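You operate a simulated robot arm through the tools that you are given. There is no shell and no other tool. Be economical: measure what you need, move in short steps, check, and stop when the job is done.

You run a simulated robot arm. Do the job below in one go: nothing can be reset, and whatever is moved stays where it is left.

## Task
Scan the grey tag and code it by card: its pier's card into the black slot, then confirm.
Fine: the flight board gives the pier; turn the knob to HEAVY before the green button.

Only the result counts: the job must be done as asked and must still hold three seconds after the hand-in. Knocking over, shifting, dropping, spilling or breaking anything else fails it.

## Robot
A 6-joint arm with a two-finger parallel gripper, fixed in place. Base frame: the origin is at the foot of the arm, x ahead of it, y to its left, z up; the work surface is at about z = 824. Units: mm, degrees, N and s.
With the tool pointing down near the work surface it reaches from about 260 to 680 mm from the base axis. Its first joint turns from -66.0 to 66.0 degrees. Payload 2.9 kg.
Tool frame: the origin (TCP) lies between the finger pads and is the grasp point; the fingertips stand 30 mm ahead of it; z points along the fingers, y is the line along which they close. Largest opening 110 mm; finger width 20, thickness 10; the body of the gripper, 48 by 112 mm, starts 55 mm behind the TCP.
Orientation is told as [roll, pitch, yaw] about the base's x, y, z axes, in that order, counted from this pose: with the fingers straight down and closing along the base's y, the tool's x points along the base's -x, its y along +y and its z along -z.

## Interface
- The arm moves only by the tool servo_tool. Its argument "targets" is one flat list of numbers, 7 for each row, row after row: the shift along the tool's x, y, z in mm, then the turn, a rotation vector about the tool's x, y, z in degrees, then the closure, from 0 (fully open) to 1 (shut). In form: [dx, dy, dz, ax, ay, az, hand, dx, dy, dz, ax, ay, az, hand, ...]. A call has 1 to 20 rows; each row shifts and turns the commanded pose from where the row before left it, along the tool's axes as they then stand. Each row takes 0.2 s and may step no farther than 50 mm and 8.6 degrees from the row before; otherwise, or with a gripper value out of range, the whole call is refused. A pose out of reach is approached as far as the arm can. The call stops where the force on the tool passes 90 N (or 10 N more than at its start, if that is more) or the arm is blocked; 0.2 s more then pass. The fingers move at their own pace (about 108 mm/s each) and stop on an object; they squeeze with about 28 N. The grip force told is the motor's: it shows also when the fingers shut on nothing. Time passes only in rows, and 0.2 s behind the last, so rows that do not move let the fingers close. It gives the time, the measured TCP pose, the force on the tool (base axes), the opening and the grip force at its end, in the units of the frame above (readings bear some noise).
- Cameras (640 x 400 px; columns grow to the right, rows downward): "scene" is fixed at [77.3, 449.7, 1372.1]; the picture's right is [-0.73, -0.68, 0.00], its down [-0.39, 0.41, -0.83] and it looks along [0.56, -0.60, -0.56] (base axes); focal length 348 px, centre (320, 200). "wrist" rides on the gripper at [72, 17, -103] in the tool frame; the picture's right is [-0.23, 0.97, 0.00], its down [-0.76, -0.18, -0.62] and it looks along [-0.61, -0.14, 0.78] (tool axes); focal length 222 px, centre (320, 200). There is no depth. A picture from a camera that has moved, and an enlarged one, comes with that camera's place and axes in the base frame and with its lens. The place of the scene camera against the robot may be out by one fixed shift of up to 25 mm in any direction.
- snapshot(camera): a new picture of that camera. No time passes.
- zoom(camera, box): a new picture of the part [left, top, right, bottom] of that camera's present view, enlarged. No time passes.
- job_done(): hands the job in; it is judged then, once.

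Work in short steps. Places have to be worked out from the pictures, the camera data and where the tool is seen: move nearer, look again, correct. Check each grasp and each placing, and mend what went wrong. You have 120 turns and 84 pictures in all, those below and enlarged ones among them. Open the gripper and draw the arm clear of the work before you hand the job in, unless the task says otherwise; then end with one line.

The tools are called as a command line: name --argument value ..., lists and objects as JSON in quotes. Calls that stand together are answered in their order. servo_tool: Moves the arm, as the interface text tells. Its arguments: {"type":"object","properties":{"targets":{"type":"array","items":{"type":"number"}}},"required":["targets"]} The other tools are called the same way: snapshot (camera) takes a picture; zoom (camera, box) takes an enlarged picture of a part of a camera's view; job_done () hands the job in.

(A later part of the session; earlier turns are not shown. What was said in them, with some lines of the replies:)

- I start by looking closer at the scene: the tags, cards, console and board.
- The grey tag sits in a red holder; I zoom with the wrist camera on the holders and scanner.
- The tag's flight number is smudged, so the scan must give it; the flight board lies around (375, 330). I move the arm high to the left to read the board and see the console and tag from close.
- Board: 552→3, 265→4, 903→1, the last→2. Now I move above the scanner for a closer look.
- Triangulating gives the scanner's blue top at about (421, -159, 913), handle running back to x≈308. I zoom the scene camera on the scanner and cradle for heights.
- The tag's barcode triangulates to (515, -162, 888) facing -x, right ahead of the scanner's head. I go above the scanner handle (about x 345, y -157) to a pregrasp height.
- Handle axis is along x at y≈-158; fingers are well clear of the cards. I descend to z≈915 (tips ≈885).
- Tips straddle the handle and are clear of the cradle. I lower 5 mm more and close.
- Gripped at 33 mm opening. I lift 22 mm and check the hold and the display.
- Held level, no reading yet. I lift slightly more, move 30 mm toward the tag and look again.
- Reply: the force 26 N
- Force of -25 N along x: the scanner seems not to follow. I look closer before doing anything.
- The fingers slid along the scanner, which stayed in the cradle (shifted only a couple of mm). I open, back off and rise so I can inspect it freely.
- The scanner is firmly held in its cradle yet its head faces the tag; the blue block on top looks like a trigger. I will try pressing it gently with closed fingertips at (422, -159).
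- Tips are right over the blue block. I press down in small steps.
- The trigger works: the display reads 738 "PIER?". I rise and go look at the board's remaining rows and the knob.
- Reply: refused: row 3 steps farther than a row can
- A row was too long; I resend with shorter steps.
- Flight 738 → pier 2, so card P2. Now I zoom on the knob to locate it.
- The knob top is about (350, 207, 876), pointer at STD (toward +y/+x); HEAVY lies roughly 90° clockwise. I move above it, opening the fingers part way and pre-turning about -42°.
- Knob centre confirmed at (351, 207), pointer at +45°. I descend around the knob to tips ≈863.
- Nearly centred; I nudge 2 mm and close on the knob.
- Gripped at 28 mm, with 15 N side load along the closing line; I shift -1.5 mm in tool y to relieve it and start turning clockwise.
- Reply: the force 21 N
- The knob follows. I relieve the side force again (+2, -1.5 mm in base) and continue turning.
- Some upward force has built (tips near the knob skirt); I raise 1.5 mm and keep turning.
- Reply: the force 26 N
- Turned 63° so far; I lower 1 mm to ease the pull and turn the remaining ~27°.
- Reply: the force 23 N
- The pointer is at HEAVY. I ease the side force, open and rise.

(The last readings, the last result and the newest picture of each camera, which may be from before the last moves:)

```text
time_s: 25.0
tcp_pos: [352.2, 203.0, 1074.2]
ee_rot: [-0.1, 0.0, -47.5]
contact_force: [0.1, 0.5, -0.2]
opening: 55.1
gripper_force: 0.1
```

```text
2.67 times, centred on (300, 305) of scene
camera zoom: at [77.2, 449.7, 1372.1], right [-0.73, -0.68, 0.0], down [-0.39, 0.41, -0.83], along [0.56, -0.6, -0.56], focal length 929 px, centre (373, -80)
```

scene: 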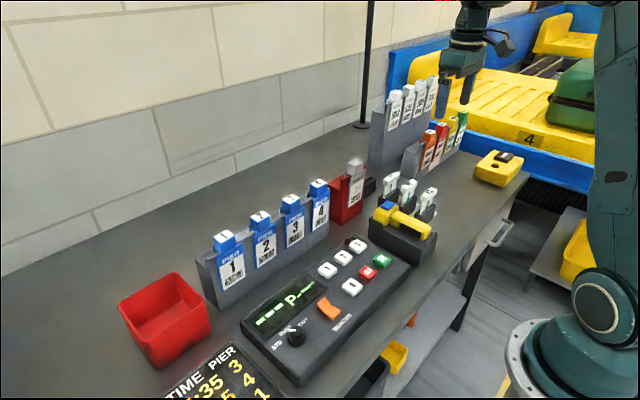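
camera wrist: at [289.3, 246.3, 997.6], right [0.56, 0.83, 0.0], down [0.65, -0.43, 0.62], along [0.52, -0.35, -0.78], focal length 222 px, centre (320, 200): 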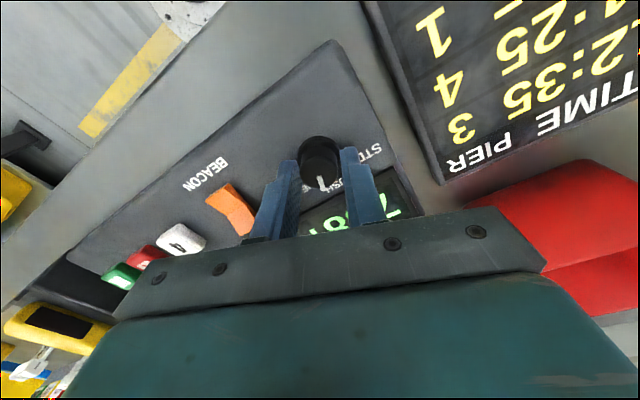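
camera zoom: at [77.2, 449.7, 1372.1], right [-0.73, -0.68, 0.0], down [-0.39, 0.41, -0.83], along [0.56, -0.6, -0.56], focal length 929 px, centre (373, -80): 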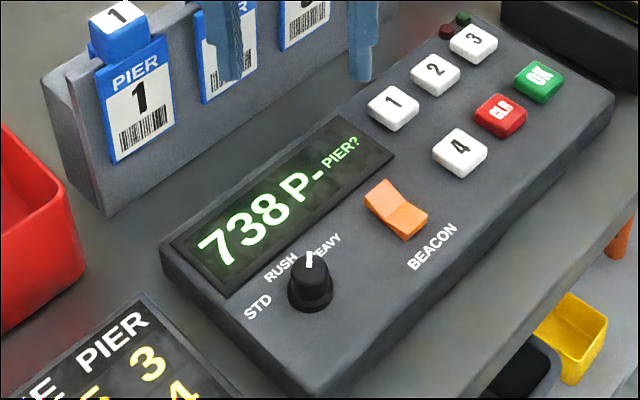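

Knob is exactly at HEAVY (-45°). I unwind the yaw and go over the cards to locate P2.

servo_tool --targets '[0, 0, 0, 0, 0, -7.9, 0.3, 0, 0, 0, 0, 0, -7.9, 0.3, 0, 0, 0, 0, 0, -7.9, 0.3, 0, 0, 0, 0, 0, -7.9, 0.3, 0, 0, 0, 0, 0, -7.9, 0.3, 0, 0, 0, 0, 0, -8, 0.3, 0, -45, 0, 0, 0, 0, 0.3, 0, -45, 0, 0, 0, 0, 0.3, 0, -45, 0, 0, 0, 0, 0.3, 0, -45, 0, 0, 0, 0, 0.3, 0, -45, 0, 0, 0, 0, 0.3, 0, -45, 0, 0, 0, 0, 0.3, 0, -45, 0, 0, 0, 0, 0.3, 0, -45, 0, 0, 0, 0, 0.3, 0, -45, 0, 0, 0, 0, 0.3, 0, -45, 0, 0, 0, 0, 0.3]'

snapshot --camera "wrist"

```text
time_s: 28.4
tcp_pos: [350.8, -246.4, 1074.1]
ee_rot: [0.0, 0.0, 0.2]
contact_force: [0.1, -0.1, -0.4]
opening: 77.1
gripper_force: 0.0
```

```text
37 pictures are left
camera wrist: at [277.5, -229.4, 1177.9], right [0.23, 0.97, 0.0], down [0.76, -0.18, 0.62], along [0.61, -0.14, -0.78], focal length 222 px, centre (320, 200)
```

wrist: 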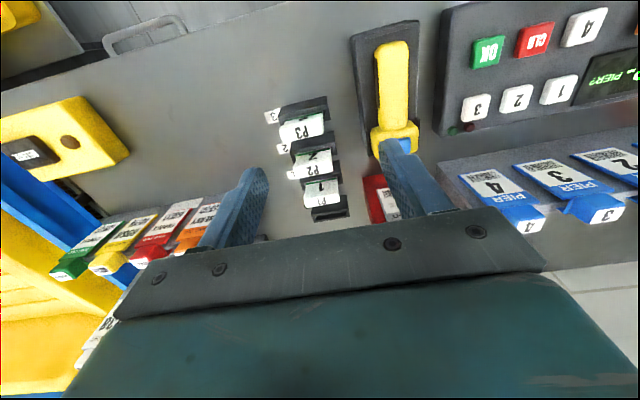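

zoom --camera "wrist" --box '[250, 85, 410, 225]'

zoom --camera "scene" --box '[350, 155, 450, 235]'

```text
2.86 times, centred on (330, 155) of wrist
camera zoom: at [277.5, -229.4, 1177.9], right [0.23, 0.97, 0.0], down [0.76, -0.18, 0.62], along [0.61, -0.14, -0.78], focal length 635 px, centre (291, 329)
```

zoom: 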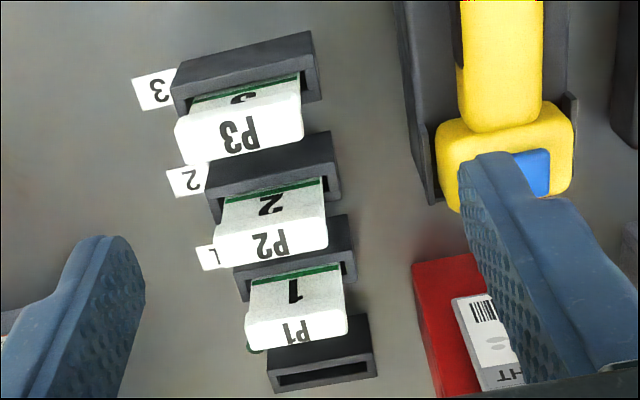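

```text
5.00 times, centred on (400, 195) of scene
camera zoom: at [77.2, 449.7, 1372.1], right [-0.73, -0.68, 0.0], down [-0.39, 0.41, -0.83], along [0.56, -0.6, -0.56], focal length 1741 px, centre (-80, 225)
```

zoom: 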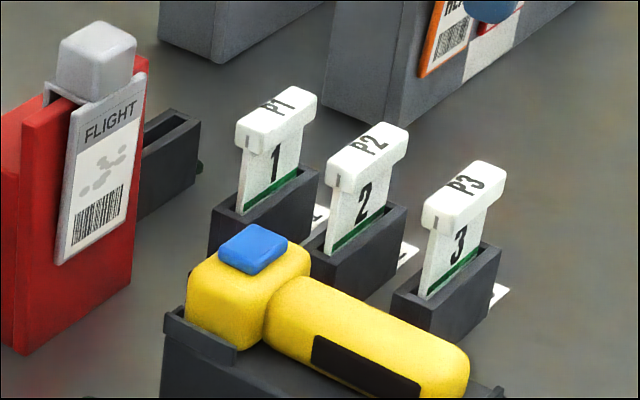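

P2's T-bar is about (432, -274, 909), ~52 mm wide along y; the black slot's opening about (555–560, -273.5, 868). I go above P2.

servo_tool --targets '[-40, -14, 20, 0, 0, 0, 0.2, -41, -14, 20, 0, 0, 0, 0.2, 0, 0, 35, 0, 0, 0, 0.2, 0, 0, 25, 0, 0, 0, 0.2]'

zoom --camera "wrist" --box '[180, 60, 460, 240]'

zoom --camera "scene" --box '[350, 155, 450, 235]'

```text
time_s: 29.4
tcp_pos: [432.5, -275.0, 973.8]
ee_rot: [0.0, 0.0, 0.0]
contact_force: [-0.5, -0.4, -0.1]
opening: 88.0
gripper_force: 0.1
```

```text
2.22 times, centred on (320, 150) of wrist
camera zoom: at [358.9, -256.9, 1077.9], right [0.23, 0.97, 0.0], down [0.76, -0.18, 0.62], along [0.61, -0.14, -0.78], focal length 494 px, centre (320, 311)
```

zoom: 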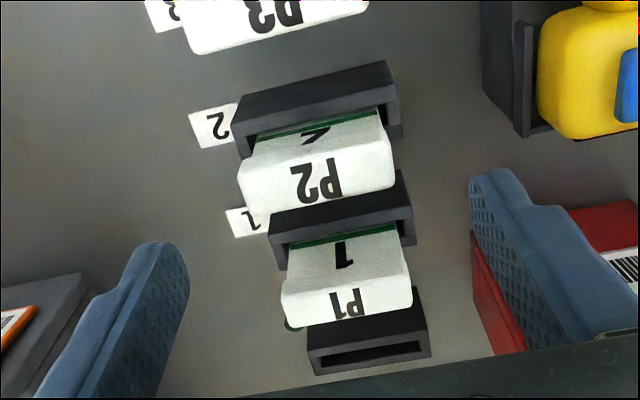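

```text
5.00 times, centred on (400, 195) of scene
camera zoom: at [77.3, 449.7, 1372.1], right [-0.73, -0.68, 0.0], down [-0.39, 0.41, -0.83], along [0.56, -0.6, -0.56], focal length 1741 px, centre (-80, 225)
```

zoom: 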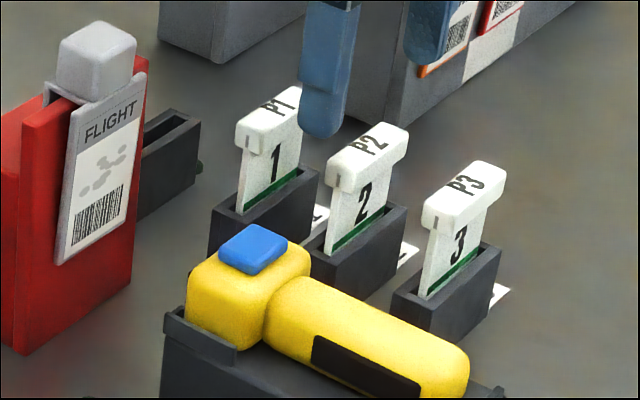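

servo_tool --targets '[2, 1, 30, 0, 0, 0, 0.25, 0, 0, 15, 0, 0, 0, 0.3]'

zoom --camera "wrist" --box '[180, 60, 460, 240]'

zoom --camera "scene" --box '[370, 155, 450, 235]'

```text
time_s: 30.0
tcp_pos: [430.6, -273.3, 929.3]
ee_rot: [0.1, 0.1, 0.0]
contact_force: [-0.2, 1.0, 0.0]
opening: 76.6
gripper_force: 0.0
```

```text
2.22 times, centred on (320, 150) of wrist
camera zoom: at [357.0, -255.6, 1032.9], right [0.23, 0.97, 0.0], down [0.76, -0.18, 0.62], along [0.61, -0.14, -0.78], focal length 494 px, centre (320, 311)
```

zoom: 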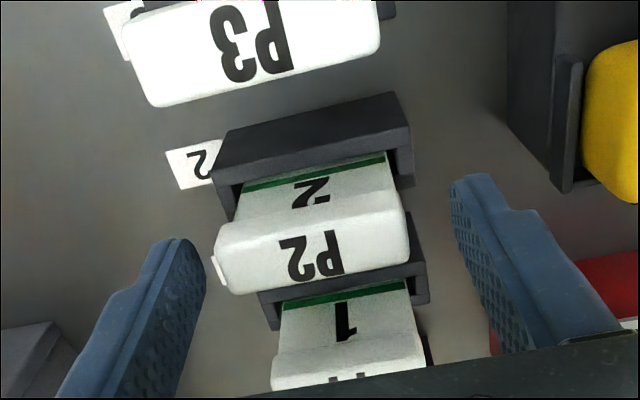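

```text
5.00 times, centred on (410, 195) of scene
camera zoom: at [77.3, 449.7, 1372.1], right [-0.73, -0.68, 0.0], down [-0.39, 0.41, -0.83], along [0.56, -0.6, -0.56], focal length 1741 px, centre (-130, 225)
```

zoom: 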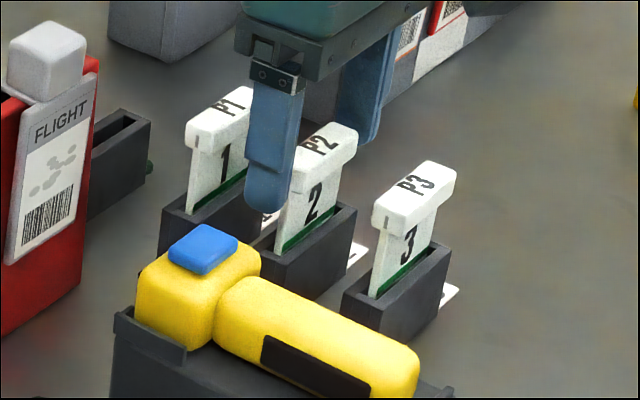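

The fingers line up with the bar's ends. I lower to z≈912 and close on the bar.

servo_tool --targets '[1, 0, 10, 0, 0, 0, 0.3, 0, 0, 7, 0, 0, 0, 0.4, 0, 0, 0, 0, 0, 0, 0.7, 0, 0, 0, 0, 0, 0, 0.7]'

zoom --camera "wrist" --box '[180, 60, 460, 240]'

zoom --camera "scene" --box '[370, 155, 450, 235]'

```text
time_s: 31.0
tcp_pos: [430.4, -273.1, 911.9]
ee_rot: [0.0, 0.0, 0.1]
contact_force: [-0.3, 0.2, 1.7]
opening: 53.4
gripper_force: 28.2
```

```text
2.22 times, centred on (320, 150) of wrist
camera zoom: at [356.4, -255.5, 1015.8], right [0.23, 0.97, 0.0], down [0.76, -0.18, 0.62], along [0.61, -0.14, -0.78], focal length 494 px, centre (320, 311)
```

zoom: 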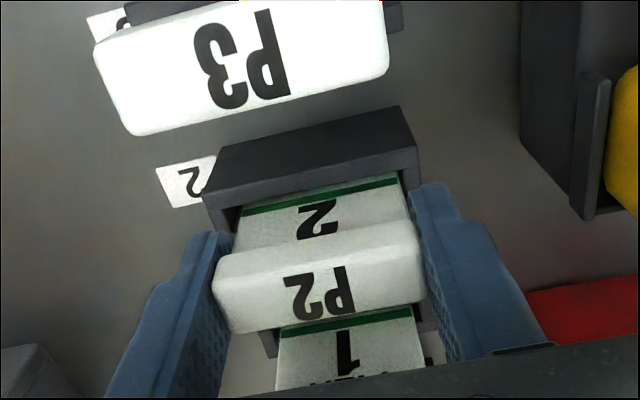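

```text
5.00 times, centred on (410, 195) of scene
camera zoom: at [77.2, 449.7, 1372.1], right [-0.73, -0.68, 0.0], down [-0.39, 0.41, -0.83], along [0.56, -0.6, -0.56], focal length 1741 px, centre (-130, 225)
```

zoom: 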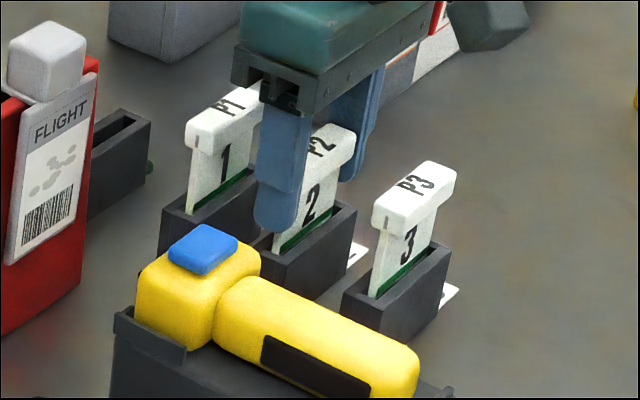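

Firm grip on the bar (53 mm). I lift straight up about 110 mm and check.

servo_tool --targets '[0, 0, -10, 0, 0, 0, 0.7, 0, 0, -20, 0, 0, 0, 0.7, 0, 0, -25, 0, 0, 0, 0.7, 0, 0, -25, 0, 0, 0, 0.7, 0, 0, -30, 0, 0, 0, 0.7]'

zoom --camera "scene" --box '[340, 125, 450, 235]'

snapshot --camera "wrist"

```text
time_s: 32.2
tcp_pos: [430.4, -272.7, 1020.9]
ee_rot: [0.0, -0.2, 0.0]
contact_force: [0.7, 0.2, -0.3]
opening: 53.5
gripper_force: 27.5
```

```text
3.64 times, centred on (395, 180) of scene
camera zoom: at [77.2, 449.7, 1372.1], right [-0.73, -0.68, 0.0], down [-0.39, 0.41, -0.83], along [0.56, -0.6, -0.56], focal length 1266 px, centre (47, 273)
```

zoom: 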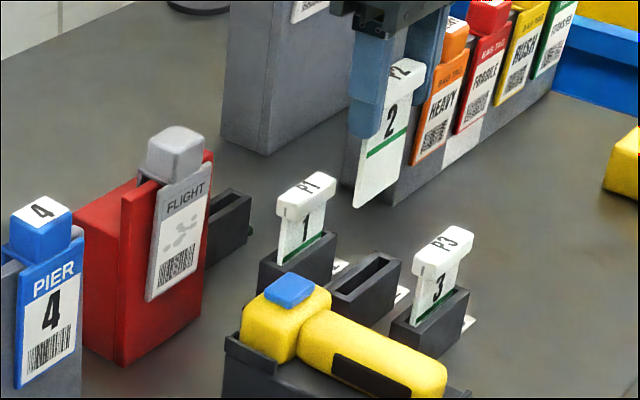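

```text
27 pictures are left
camera wrist: at [356.8, -255.2, 1125.6], right [0.23, 0.97, 0.0], down [0.76, -0.18, 0.62], along [0.61, -0.14, -0.78], focal length 222 px, centre (320, 200)
```

wrist: 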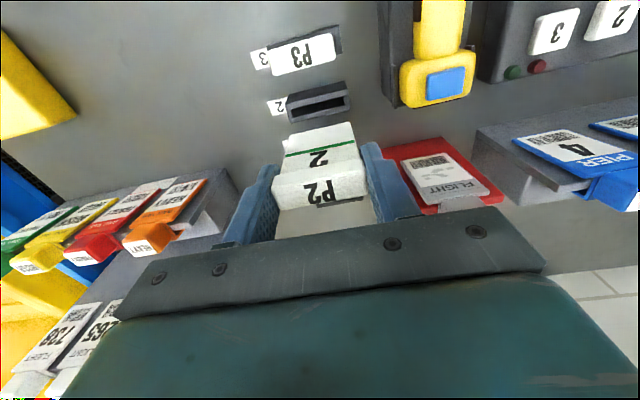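

P2 card is held upright and clear. I rise a bit more and move +128 mm in x, so the black slot comes where the emptied holder 2 now sits in the wrist view.

servo_tool --targets '[0, 0, -20, 0, 0, 0, 0.7, -32, 0, 0, 0, 0, 0, 0.7, -32, 0, 0, 0, 0, 0, 0.7, -32, 0, 0, 0, 0, 0, 0.7, -32, 0, 0, 0, 0, 0, 0.7, 0, 0, 20, 0, 0, 0, 0.7]'

zoom --camera "wrist" --box '[220, 50, 420, 210]'

zoom --camera "scene" --box '[320, 105, 430, 215]'

```text
time_s: 33.6
tcp_pos: [556.7, -273.4, 1022.2]
ee_rot: [0.1, 0.0, 0.0]
contact_force: [-0.5, -0.2, -0.7]
opening: 53.3
gripper_force: 28.1
```

```text
2.50 times, centred on (320, 130) of wrist
camera zoom: at [484.1, -256.2, 1125.9], right [0.23, 0.97, 0.0], down [0.76, -0.18, 0.62], along [0.61, -0.14, -0.78], focal length 555 px, centre (320, 375)
```

zoom: 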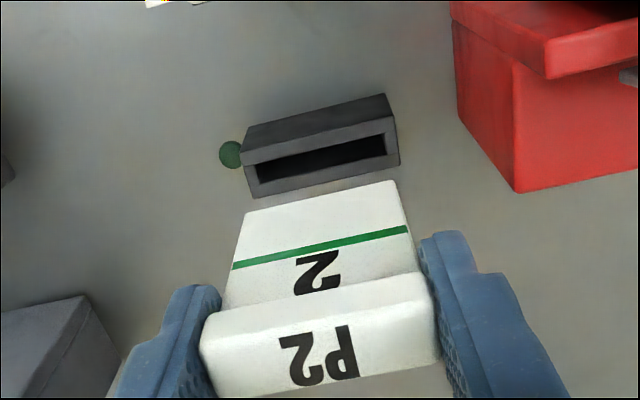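

```text
3.64 times, centred on (375, 160) of scene
camera zoom: at [77.3, 449.7, 1372.1], right [-0.73, -0.68, 0.0], down [-0.39, 0.41, -0.83], along [0.56, -0.6, -0.56], focal length 1266 px, centre (120, 346)
```

zoom: 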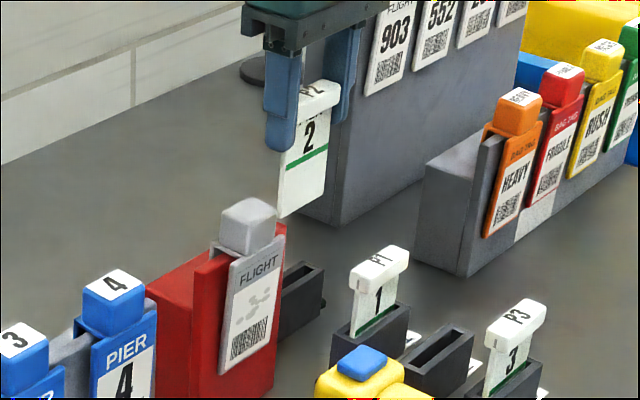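

From both cameras the slot lies 138–139 mm ahead of holder 2, so the TCP should be at x≈569. I shift +12 mm and lower to just above the slot.

servo_tool --targets '[-12.3, 0, 10, 0, 0, 0, 0.7, 0, 0, 25, 0, 0, 0, 0.7, 0, 0, 20, 0, 0, 0, 0.7]'

zoom --camera "wrist" --box '[220, 50, 420, 210]'

zoom --camera "scene" --box '[340, 125, 420, 205]'

```text
time_s: 34.4
tcp_pos: [569.8, -272.0, 966.7]
ee_rot: [0.1, 0.0, 0.0]
contact_force: [-1.1, 0.1, 0.0]
opening: 53.2
gripper_force: 28.4
```

```text
2.50 times, centred on (320, 130) of wrist
camera zoom: at [495.8, -256.1, 1070.4], right [0.23, 0.97, 0.0], down [0.76, -0.18, 0.62], along [0.61, -0.14, -0.78], focal length 555 px, centre (320, 375)
```

zoom: 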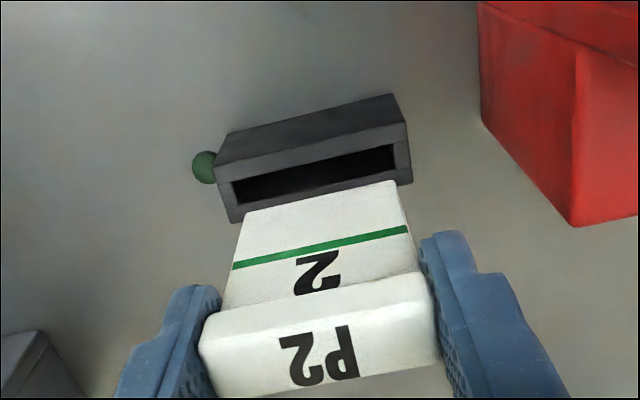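

```text
5.00 times, centred on (380, 165) of scene
camera zoom: at [77.3, 449.7, 1372.1], right [-0.73, -0.68, 0.0], down [-0.39, 0.41, -0.83], along [0.56, -0.6, -0.56], focal length 1741 px, centre (20, 375)
```

zoom: 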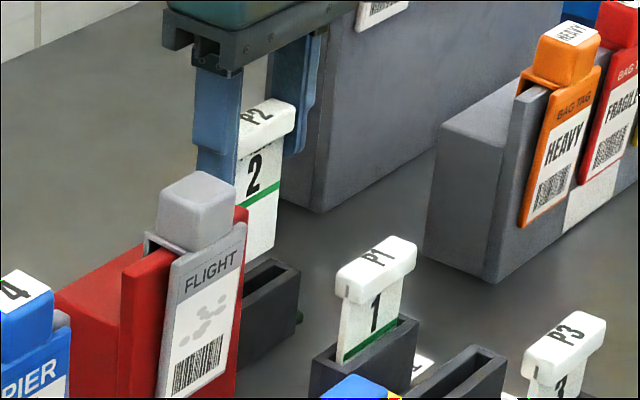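

Card and slot line up within ~1 mm by estimate. I shift -1 mm in x and y and lower another 12 mm to compare edges closely.

servo_tool --targets '[1, -0.8, 12, 0, 0, 0, 0.7, 0, 0, 0, 0, 0, 0, 0.7]'

zoom --camera "wrist" --box '[260, 70, 380, 166]'

zoom --camera "scene" --box '[355, 145, 405, 195]'

```text
time_s: 35.0
tcp_pos: [567.5, -273.7, 954.4]
ee_rot: [0.1, 0.0, 0.0]
contact_force: [-0.5, 0.1, 0.2]
opening: 53.5
gripper_force: 28.0
```

```text
4.17 times, centred on (320, 118) of wrist
camera zoom: at [495.0, -256.9, 1058.5], right [0.23, 0.97, 0.0], down [0.76, -0.18, 0.62], along [0.61, -0.14, -0.78], focal length 926 px, centre (320, 542)
```

zoom: 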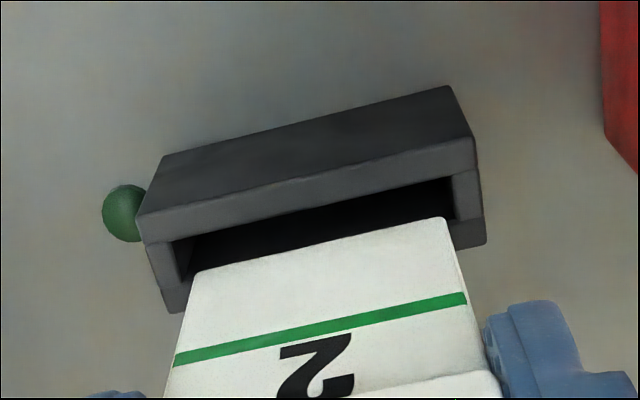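

```text
8.00 times, centred on (380, 170) of scene
camera zoom: at [77.3, 449.7, 1372.1], right [-0.73, -0.68, 0.0], down [-0.39, 0.41, -0.83], along [0.56, -0.6, -0.56], focal length 2786 px, centre (-160, 440)
```

zoom: 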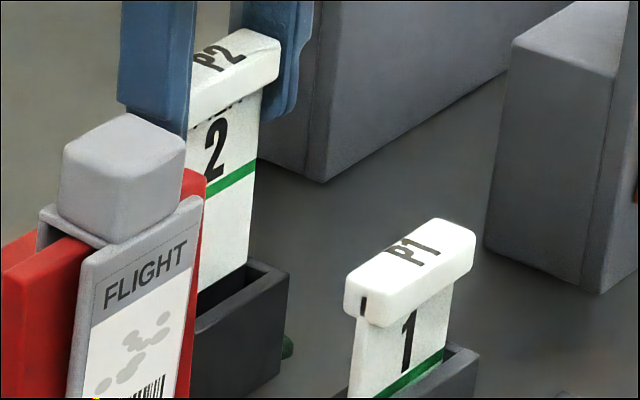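

Card bottom is just above the opening and centred. I lower in small steps watching the force.

servo_tool --targets '[0, 0, 3, 0, 0, 0, 0.7, 0, 0, 3, 0, 0, 0, 0.7, 0, 0, 3, 0, 0, 0, 0.7]'

zoom --camera "wrist" --box '[260, 70, 380, 166]'

zoom --camera "scene" --box '[355, 145, 405, 195]'

```text
time_s: 35.8
tcp_pos: [570.5, -273.2, 950.0]
ee_rot: [-0.3, -0.6, 0.0]
contact_force: [-0.8, 0.5, 26.5]
opening: 53.7
gripper_force: 27.4
```

```text
4.17 times, centred on (320, 118) of wrist
camera zoom: at [495.7, -256.5, 1053.2], right [0.23, 0.97, 0.0], down [0.76, -0.17, 0.63], along [0.61, -0.14, -0.78], focal length 926 px, centre (320, 542)
```

zoom: 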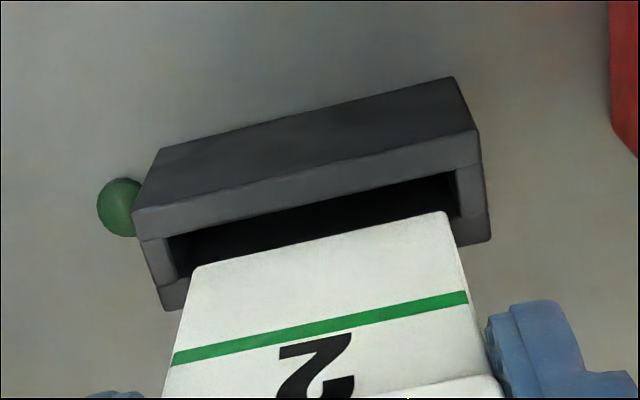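

```text
8.00 times, centred on (380, 170) of scene
camera zoom: at [76.7, 450.0, 1372.0], right [-0.73, -0.68, 0.0], down [-0.39, 0.41, -0.83], along [0.56, -0.6, -0.56], focal length 2786 px, centre (-160, 440)
```

zoom: 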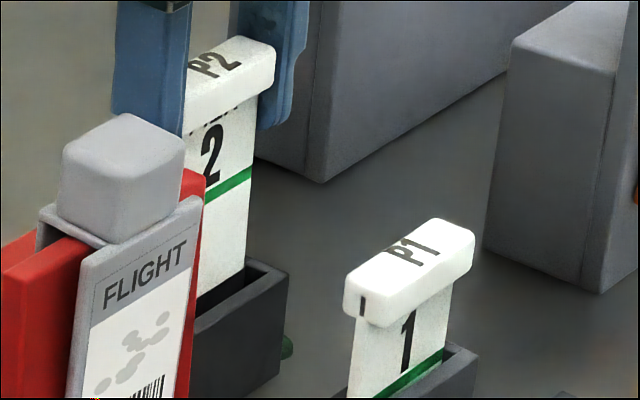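

The card rests on the far (+x) rim, 26 N. I raise 5 mm, shift -3.5 mm in x and try again gently.

servo_tool --targets '[0, 0, -5, 0, 0, 0, 0.7, 3.5, 0, 0, 0, 0, 0, 0.7, 0, 0, 3, 0, 0, 0, 0.7, 0, 0, 3, 0, 0, 0, 0.7, 0, 0, 3, 0, 0, 0, 0.7]'

zoom --camera "wrist" --box '[260, 70, 380, 166]'

```text
time_s: 37.0
tcp_pos: [565.8, -273.1, 941.8]
ee_rot: [0.1, 0.0, 0.1]
contact_force: [0.4, 1.2, -0.6]
opening: 53.6
gripper_force: 27.7
```

```text
4.17 times, centred on (320, 118) of wrist
camera zoom: at [491.8, -256.6, 1045.6], right [0.23, 0.97, 0.0], down [0.76, -0.18, 0.62], along [0.61, -0.14, -0.78], focal length 926 px, centre (320, 542)
```

zoom: 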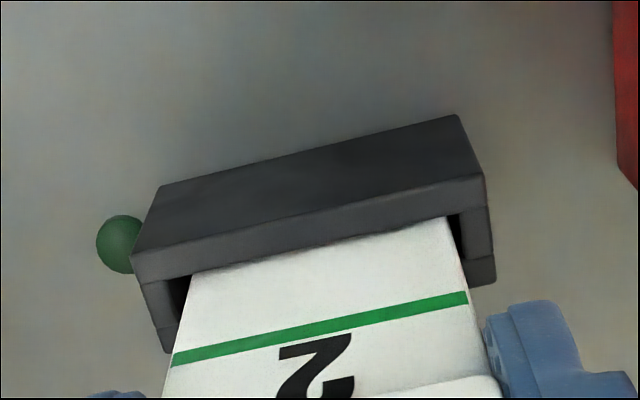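

The card is entering freely. I keep lowering in small steps.

servo_tool --targets '[0, 0, 4, 0, 0, 0, 0.7, 0, 0, 4, 0, 0, 0, 0.7, 0, 0, 4, 0, 0, 0, 0.7, 0, 0, 4, 0, 0, 0, 0.7, 0, 0, 3, 0, 0, 0, 0.7, 0, 0, 3, 0, 0, 0, 0.7, 0, 0, 2, 0, 0, 0, 0.7]'

zoom --camera "scene" --box '[240, 150, 450, 350]'

```text
time_s: 38.6
tcp_pos: [566.3, -273.3, 918.9]
ee_rot: [-0.1, 0.0, -0.1]
contact_force: [0.0, -0.1, -0.7]
opening: 53.3
gripper_force: 28.2
```

```text
2.00 times, centred on (345, 250) of scene
camera zoom: at [77.3, 449.7, 1372.1], right [-0.73, -0.68, 0.0], down [-0.39, 0.41, -0.83], along [0.56, -0.6, -0.56], focal length 696 px, centre (270, 100)
```

zoom: 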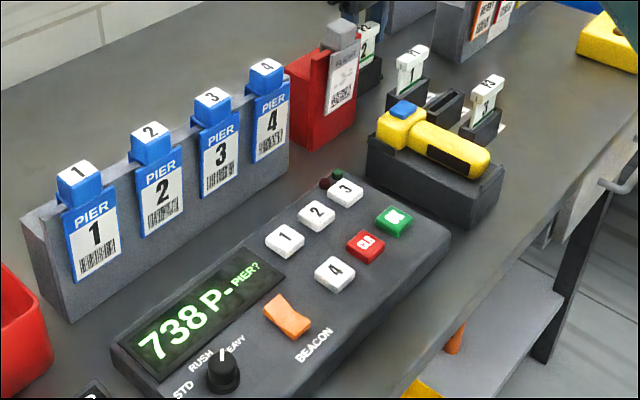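

No resistance yet and the code isn't read; I go on down gently until it seats (about z 912 or contact).

servo_tool --targets '[0, 0, 3, 0, 0, 0, 0.7, 0, 0, 2, 0, 0, 0, 0.7, 0, 0, 2, 0, 0, 0, 0.7, 0, 0, 0, 0, 0, 0, 0.7]'

zoom --camera "scene" --box '[240, 150, 450, 350]'

```text
time_s: 39.6
tcp_pos: [566.4, -274.4, 910.3]
ee_rot: [0.0, 0.1, -0.1]
contact_force: [-1.2, 2.0, 0.9]
opening: 53.2
gripper_force: 27.2
```

```text
2.00 times, centred on (345, 250) of scene
camera zoom: at [77.2, 449.8, 1372.1], right [-0.73, -0.68, 0.0], down [-0.39, 0.41, -0.83], along [0.56, -0.6, -0.56], focal length 696 px, centre (270, 100)
```

zoom: 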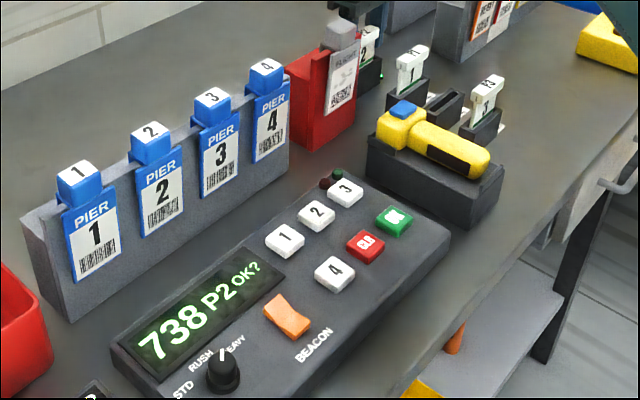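

The slot LED is lit and the display shows "738 P2 OK?". I release the card and rise.

servo_tool --targets '[0, 0, 0, 0, 0, 0, 0.4, 0, 0, 0, 0, 0, 0, 0.3, 0, 0, 0, 0, 0, 0, 0.3, 0, 0, -20, 0, 0, 0, 0.3, 0, 0, -40, 0, 0, 0, 0.3, 0, 0, -40, 0, 0, 0, 0.3, 0, 0, -40, 0, 0, 0, 0.3]'

zoom --camera "scene" --box '[240, 150, 450, 350]'

```text
time_s: 41.2
tcp_pos: [566.9, -273.7, 1049.5]
ee_rot: [0.0, 0.2, 0.0]
contact_force: [0.4, -0.4, -0.1]
opening: 77.0
gripper_force: 0.0
```

```text
2.00 times, centred on (345, 250) of scene
camera zoom: at [77.3, 449.7, 1372.1], right [-0.73, -0.68, 0.0], down [-0.39, 0.41, -0.83], along [0.56, -0.6, -0.56], focal length 696 px, centre (270, 100)
```

zoom: 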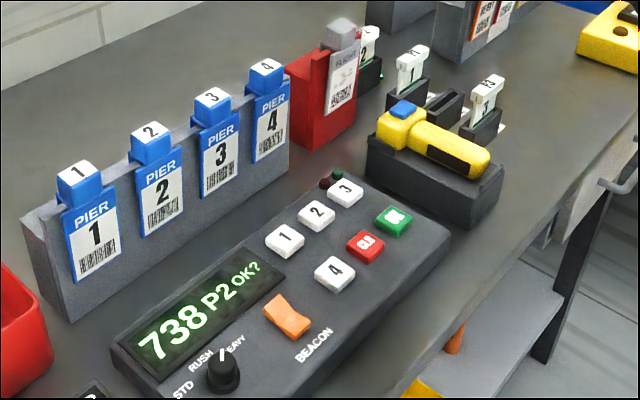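

The display holds. The green OK key triangulates to (348.5, -44.5, 869). I close the fingers and move above it.

servo_tool --targets '[31.2, 32.8, 0, 0, 0, 0, 0.3, 31.2, 32.8, 0, 0, 0, 0, 1, 31.2, 32.8, 0, 0, 0, 0, 1, 31.2, 32.8, 0, 0, 0, 0, 1, 31.2, 32.8, 0, 0, 0, 0, 1, 31.2, 32.8, 0, 0, 0, 0, 1, 31.2, 32.8, 0, 0, 0, 0, 1, 0, 0, 40, 0, 0, 0, 1, 0, 0, 40, 0, 0, 0, 1, 0, 0, 40, 0, 0, 0, 1]'

snapshot --camera "wrist"

zoom --camera "scene" --box '[330, 200, 430, 300]'

```text
time_s: 43.4
tcp_pos: [347.3, -44.9, 929.7]
ee_rot: [0.0, 0.0, -0.1]
contact_force: [-0.1, 0.0, 0.1]
opening: 0.0
gripper_force: 27.5
```

```text
14 pictures are left
camera wrist: at [274.5, -26.8, 1034.8], right [0.23, 0.97, 0.0], down [0.76, -0.18, 0.62], along [0.61, -0.14, -0.78], focal length 222 px, centre (320, 200)
```

wrist: 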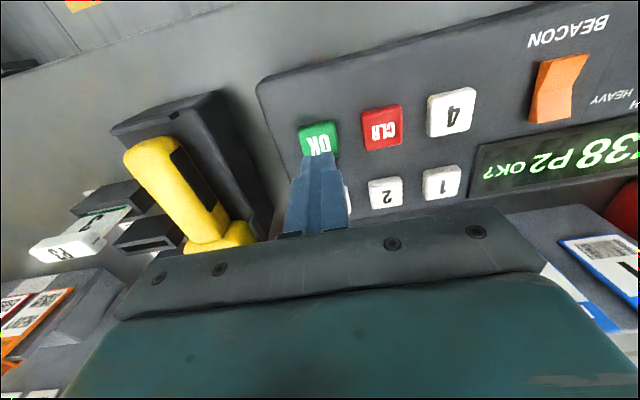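

```text
4.00 times, centred on (380, 250) of scene
camera zoom: at [77.2, 449.7, 1372.1], right [-0.73, -0.68, 0.0], down [-0.39, 0.41, -0.83], along [0.56, -0.6, -0.56], focal length 1393 px, centre (80, 0)
```

zoom: 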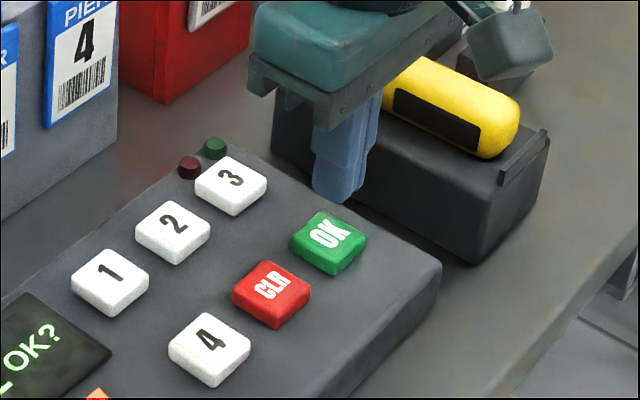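

The tip is above OK within a couple of mm. I nudge +2 mm in y and press in small steps.

servo_tool --targets '[1, 2, 14, 0, 0, 0, 1, 0, 0, 10, 0, 0, 0, 1, 0, 0, 4, 0, 0, 0, 1, 0, 0, 2, 0, 0, 0, 1, 0, 0, 2, 0, 0, 0, 1]'

zoom --camera "scene" --box '[240, 200, 420, 350]'

```text
time_s: 44.6
tcp_pos: [347.6, -41.7, 899.4]
ee_rot: [0.0, 0.0, 0.0]
contact_force: [0.5, 0.1, 0.8]
opening: 0.1
gripper_force: 28.2
```

```text
2.67 times, centred on (330, 275) of scene
camera zoom: at [77.2, 449.7, 1372.1], right [-0.73, -0.68, 0.0], down [-0.39, 0.41, -0.83], along [0.56, -0.6, -0.56], focal length 929 px, centre (293, 0)
```

zoom: 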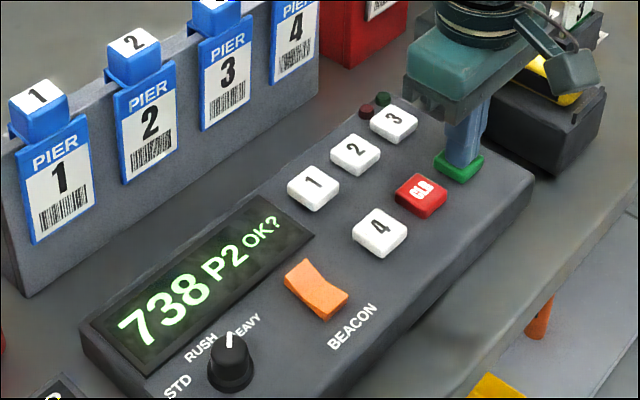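

Just above contact on the OK key; I continue pressing in 1.5–2 mm steps.

servo_tool --targets '[0, 0, 2, 0, 0, 0, 1, 0, 0, 2, 0, 0, 0, 1, 0, 0, 1, 0, 0, 0, 1]'

zoom --camera "scene" --box '[240, 200, 420, 350]'

```text
time_s: 45.4
tcp_pos: [346.9, -41.9, 893.8]
ee_rot: [0.0, 0.0, -0.1]
contact_force: [1.0, 1.9, 2.9]
opening: 0.1
gripper_force: 28.0
```

```text
2.67 times, centred on (330, 275) of scene
camera zoom: at [77.2, 449.8, 1372.1], right [-0.73, -0.68, 0.0], down [-0.39, 0.41, -0.83], along [0.56, -0.6, -0.56], focal length 929 px, centre (293, 0)
```

zoom: 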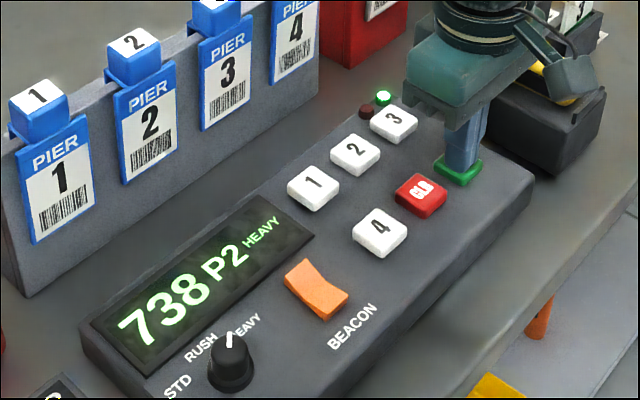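

The display shows "738 P2 HEAVY" with the green lamp lit. I withdraw upward, open the gripper and check everything.

servo_tool --targets '[0, 0, -15, 0, 0, 0, 1, 0, 0, -40, 0, 0, 0, 1, 0, 0, -45, 0, 0, 0, 0.5, 0, 0, -45, 0, 0, 0, 0, 0, 0, -45, 0, 0, 0, 0, 0, 0, -30, 0, 0, 0, 0]'

snapshot --camera "scene"

zoom --camera "scene" --box '[240, 150, 450, 350]'

```text
time_s: 46.8
tcp_pos: [345.6, -43.0, 1114.5]
ee_rot: [0.1, -0.1, 0.0]
contact_force: [-0.6, -0.2, 0.6]
opening: 110.1
gripper_force: 0.0
```

```text
10 pictures are left
```

scene: 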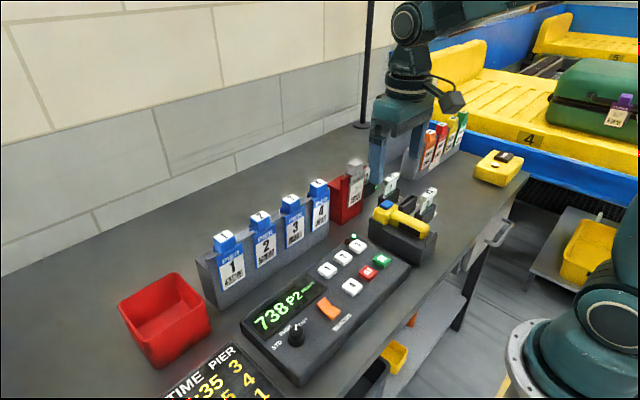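

```text
2.00 times, centred on (345, 250) of scene
camera zoom: at [77.2, 449.7, 1372.1], right [-0.73, -0.68, 0.0], down [-0.39, 0.41, -0.83], along [0.56, -0.6, -0.56], focal length 696 px, centre (270, 100)
```

zoom: 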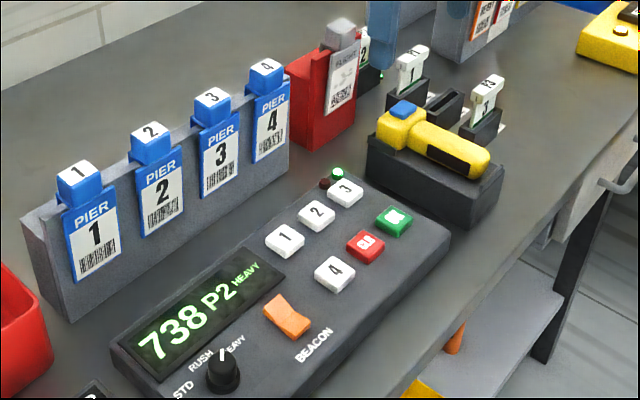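

All is in place: "738 P2 HEAVY", green lamp lit, the card seated, the arm clear and the gripper open. I hand in.

job_done

```text
The job is handed in.
```

The grey tag scanned as flight 738, which the board puts at pier 2. Card P2 is in the black slot, the knob is on HEAVY, and the green button is pressed: the display reads "738 P2 HEAVY" with the green lamp lit. While trying to lift the scanner I slid it about 2–3 mm in its cradle and left it there.
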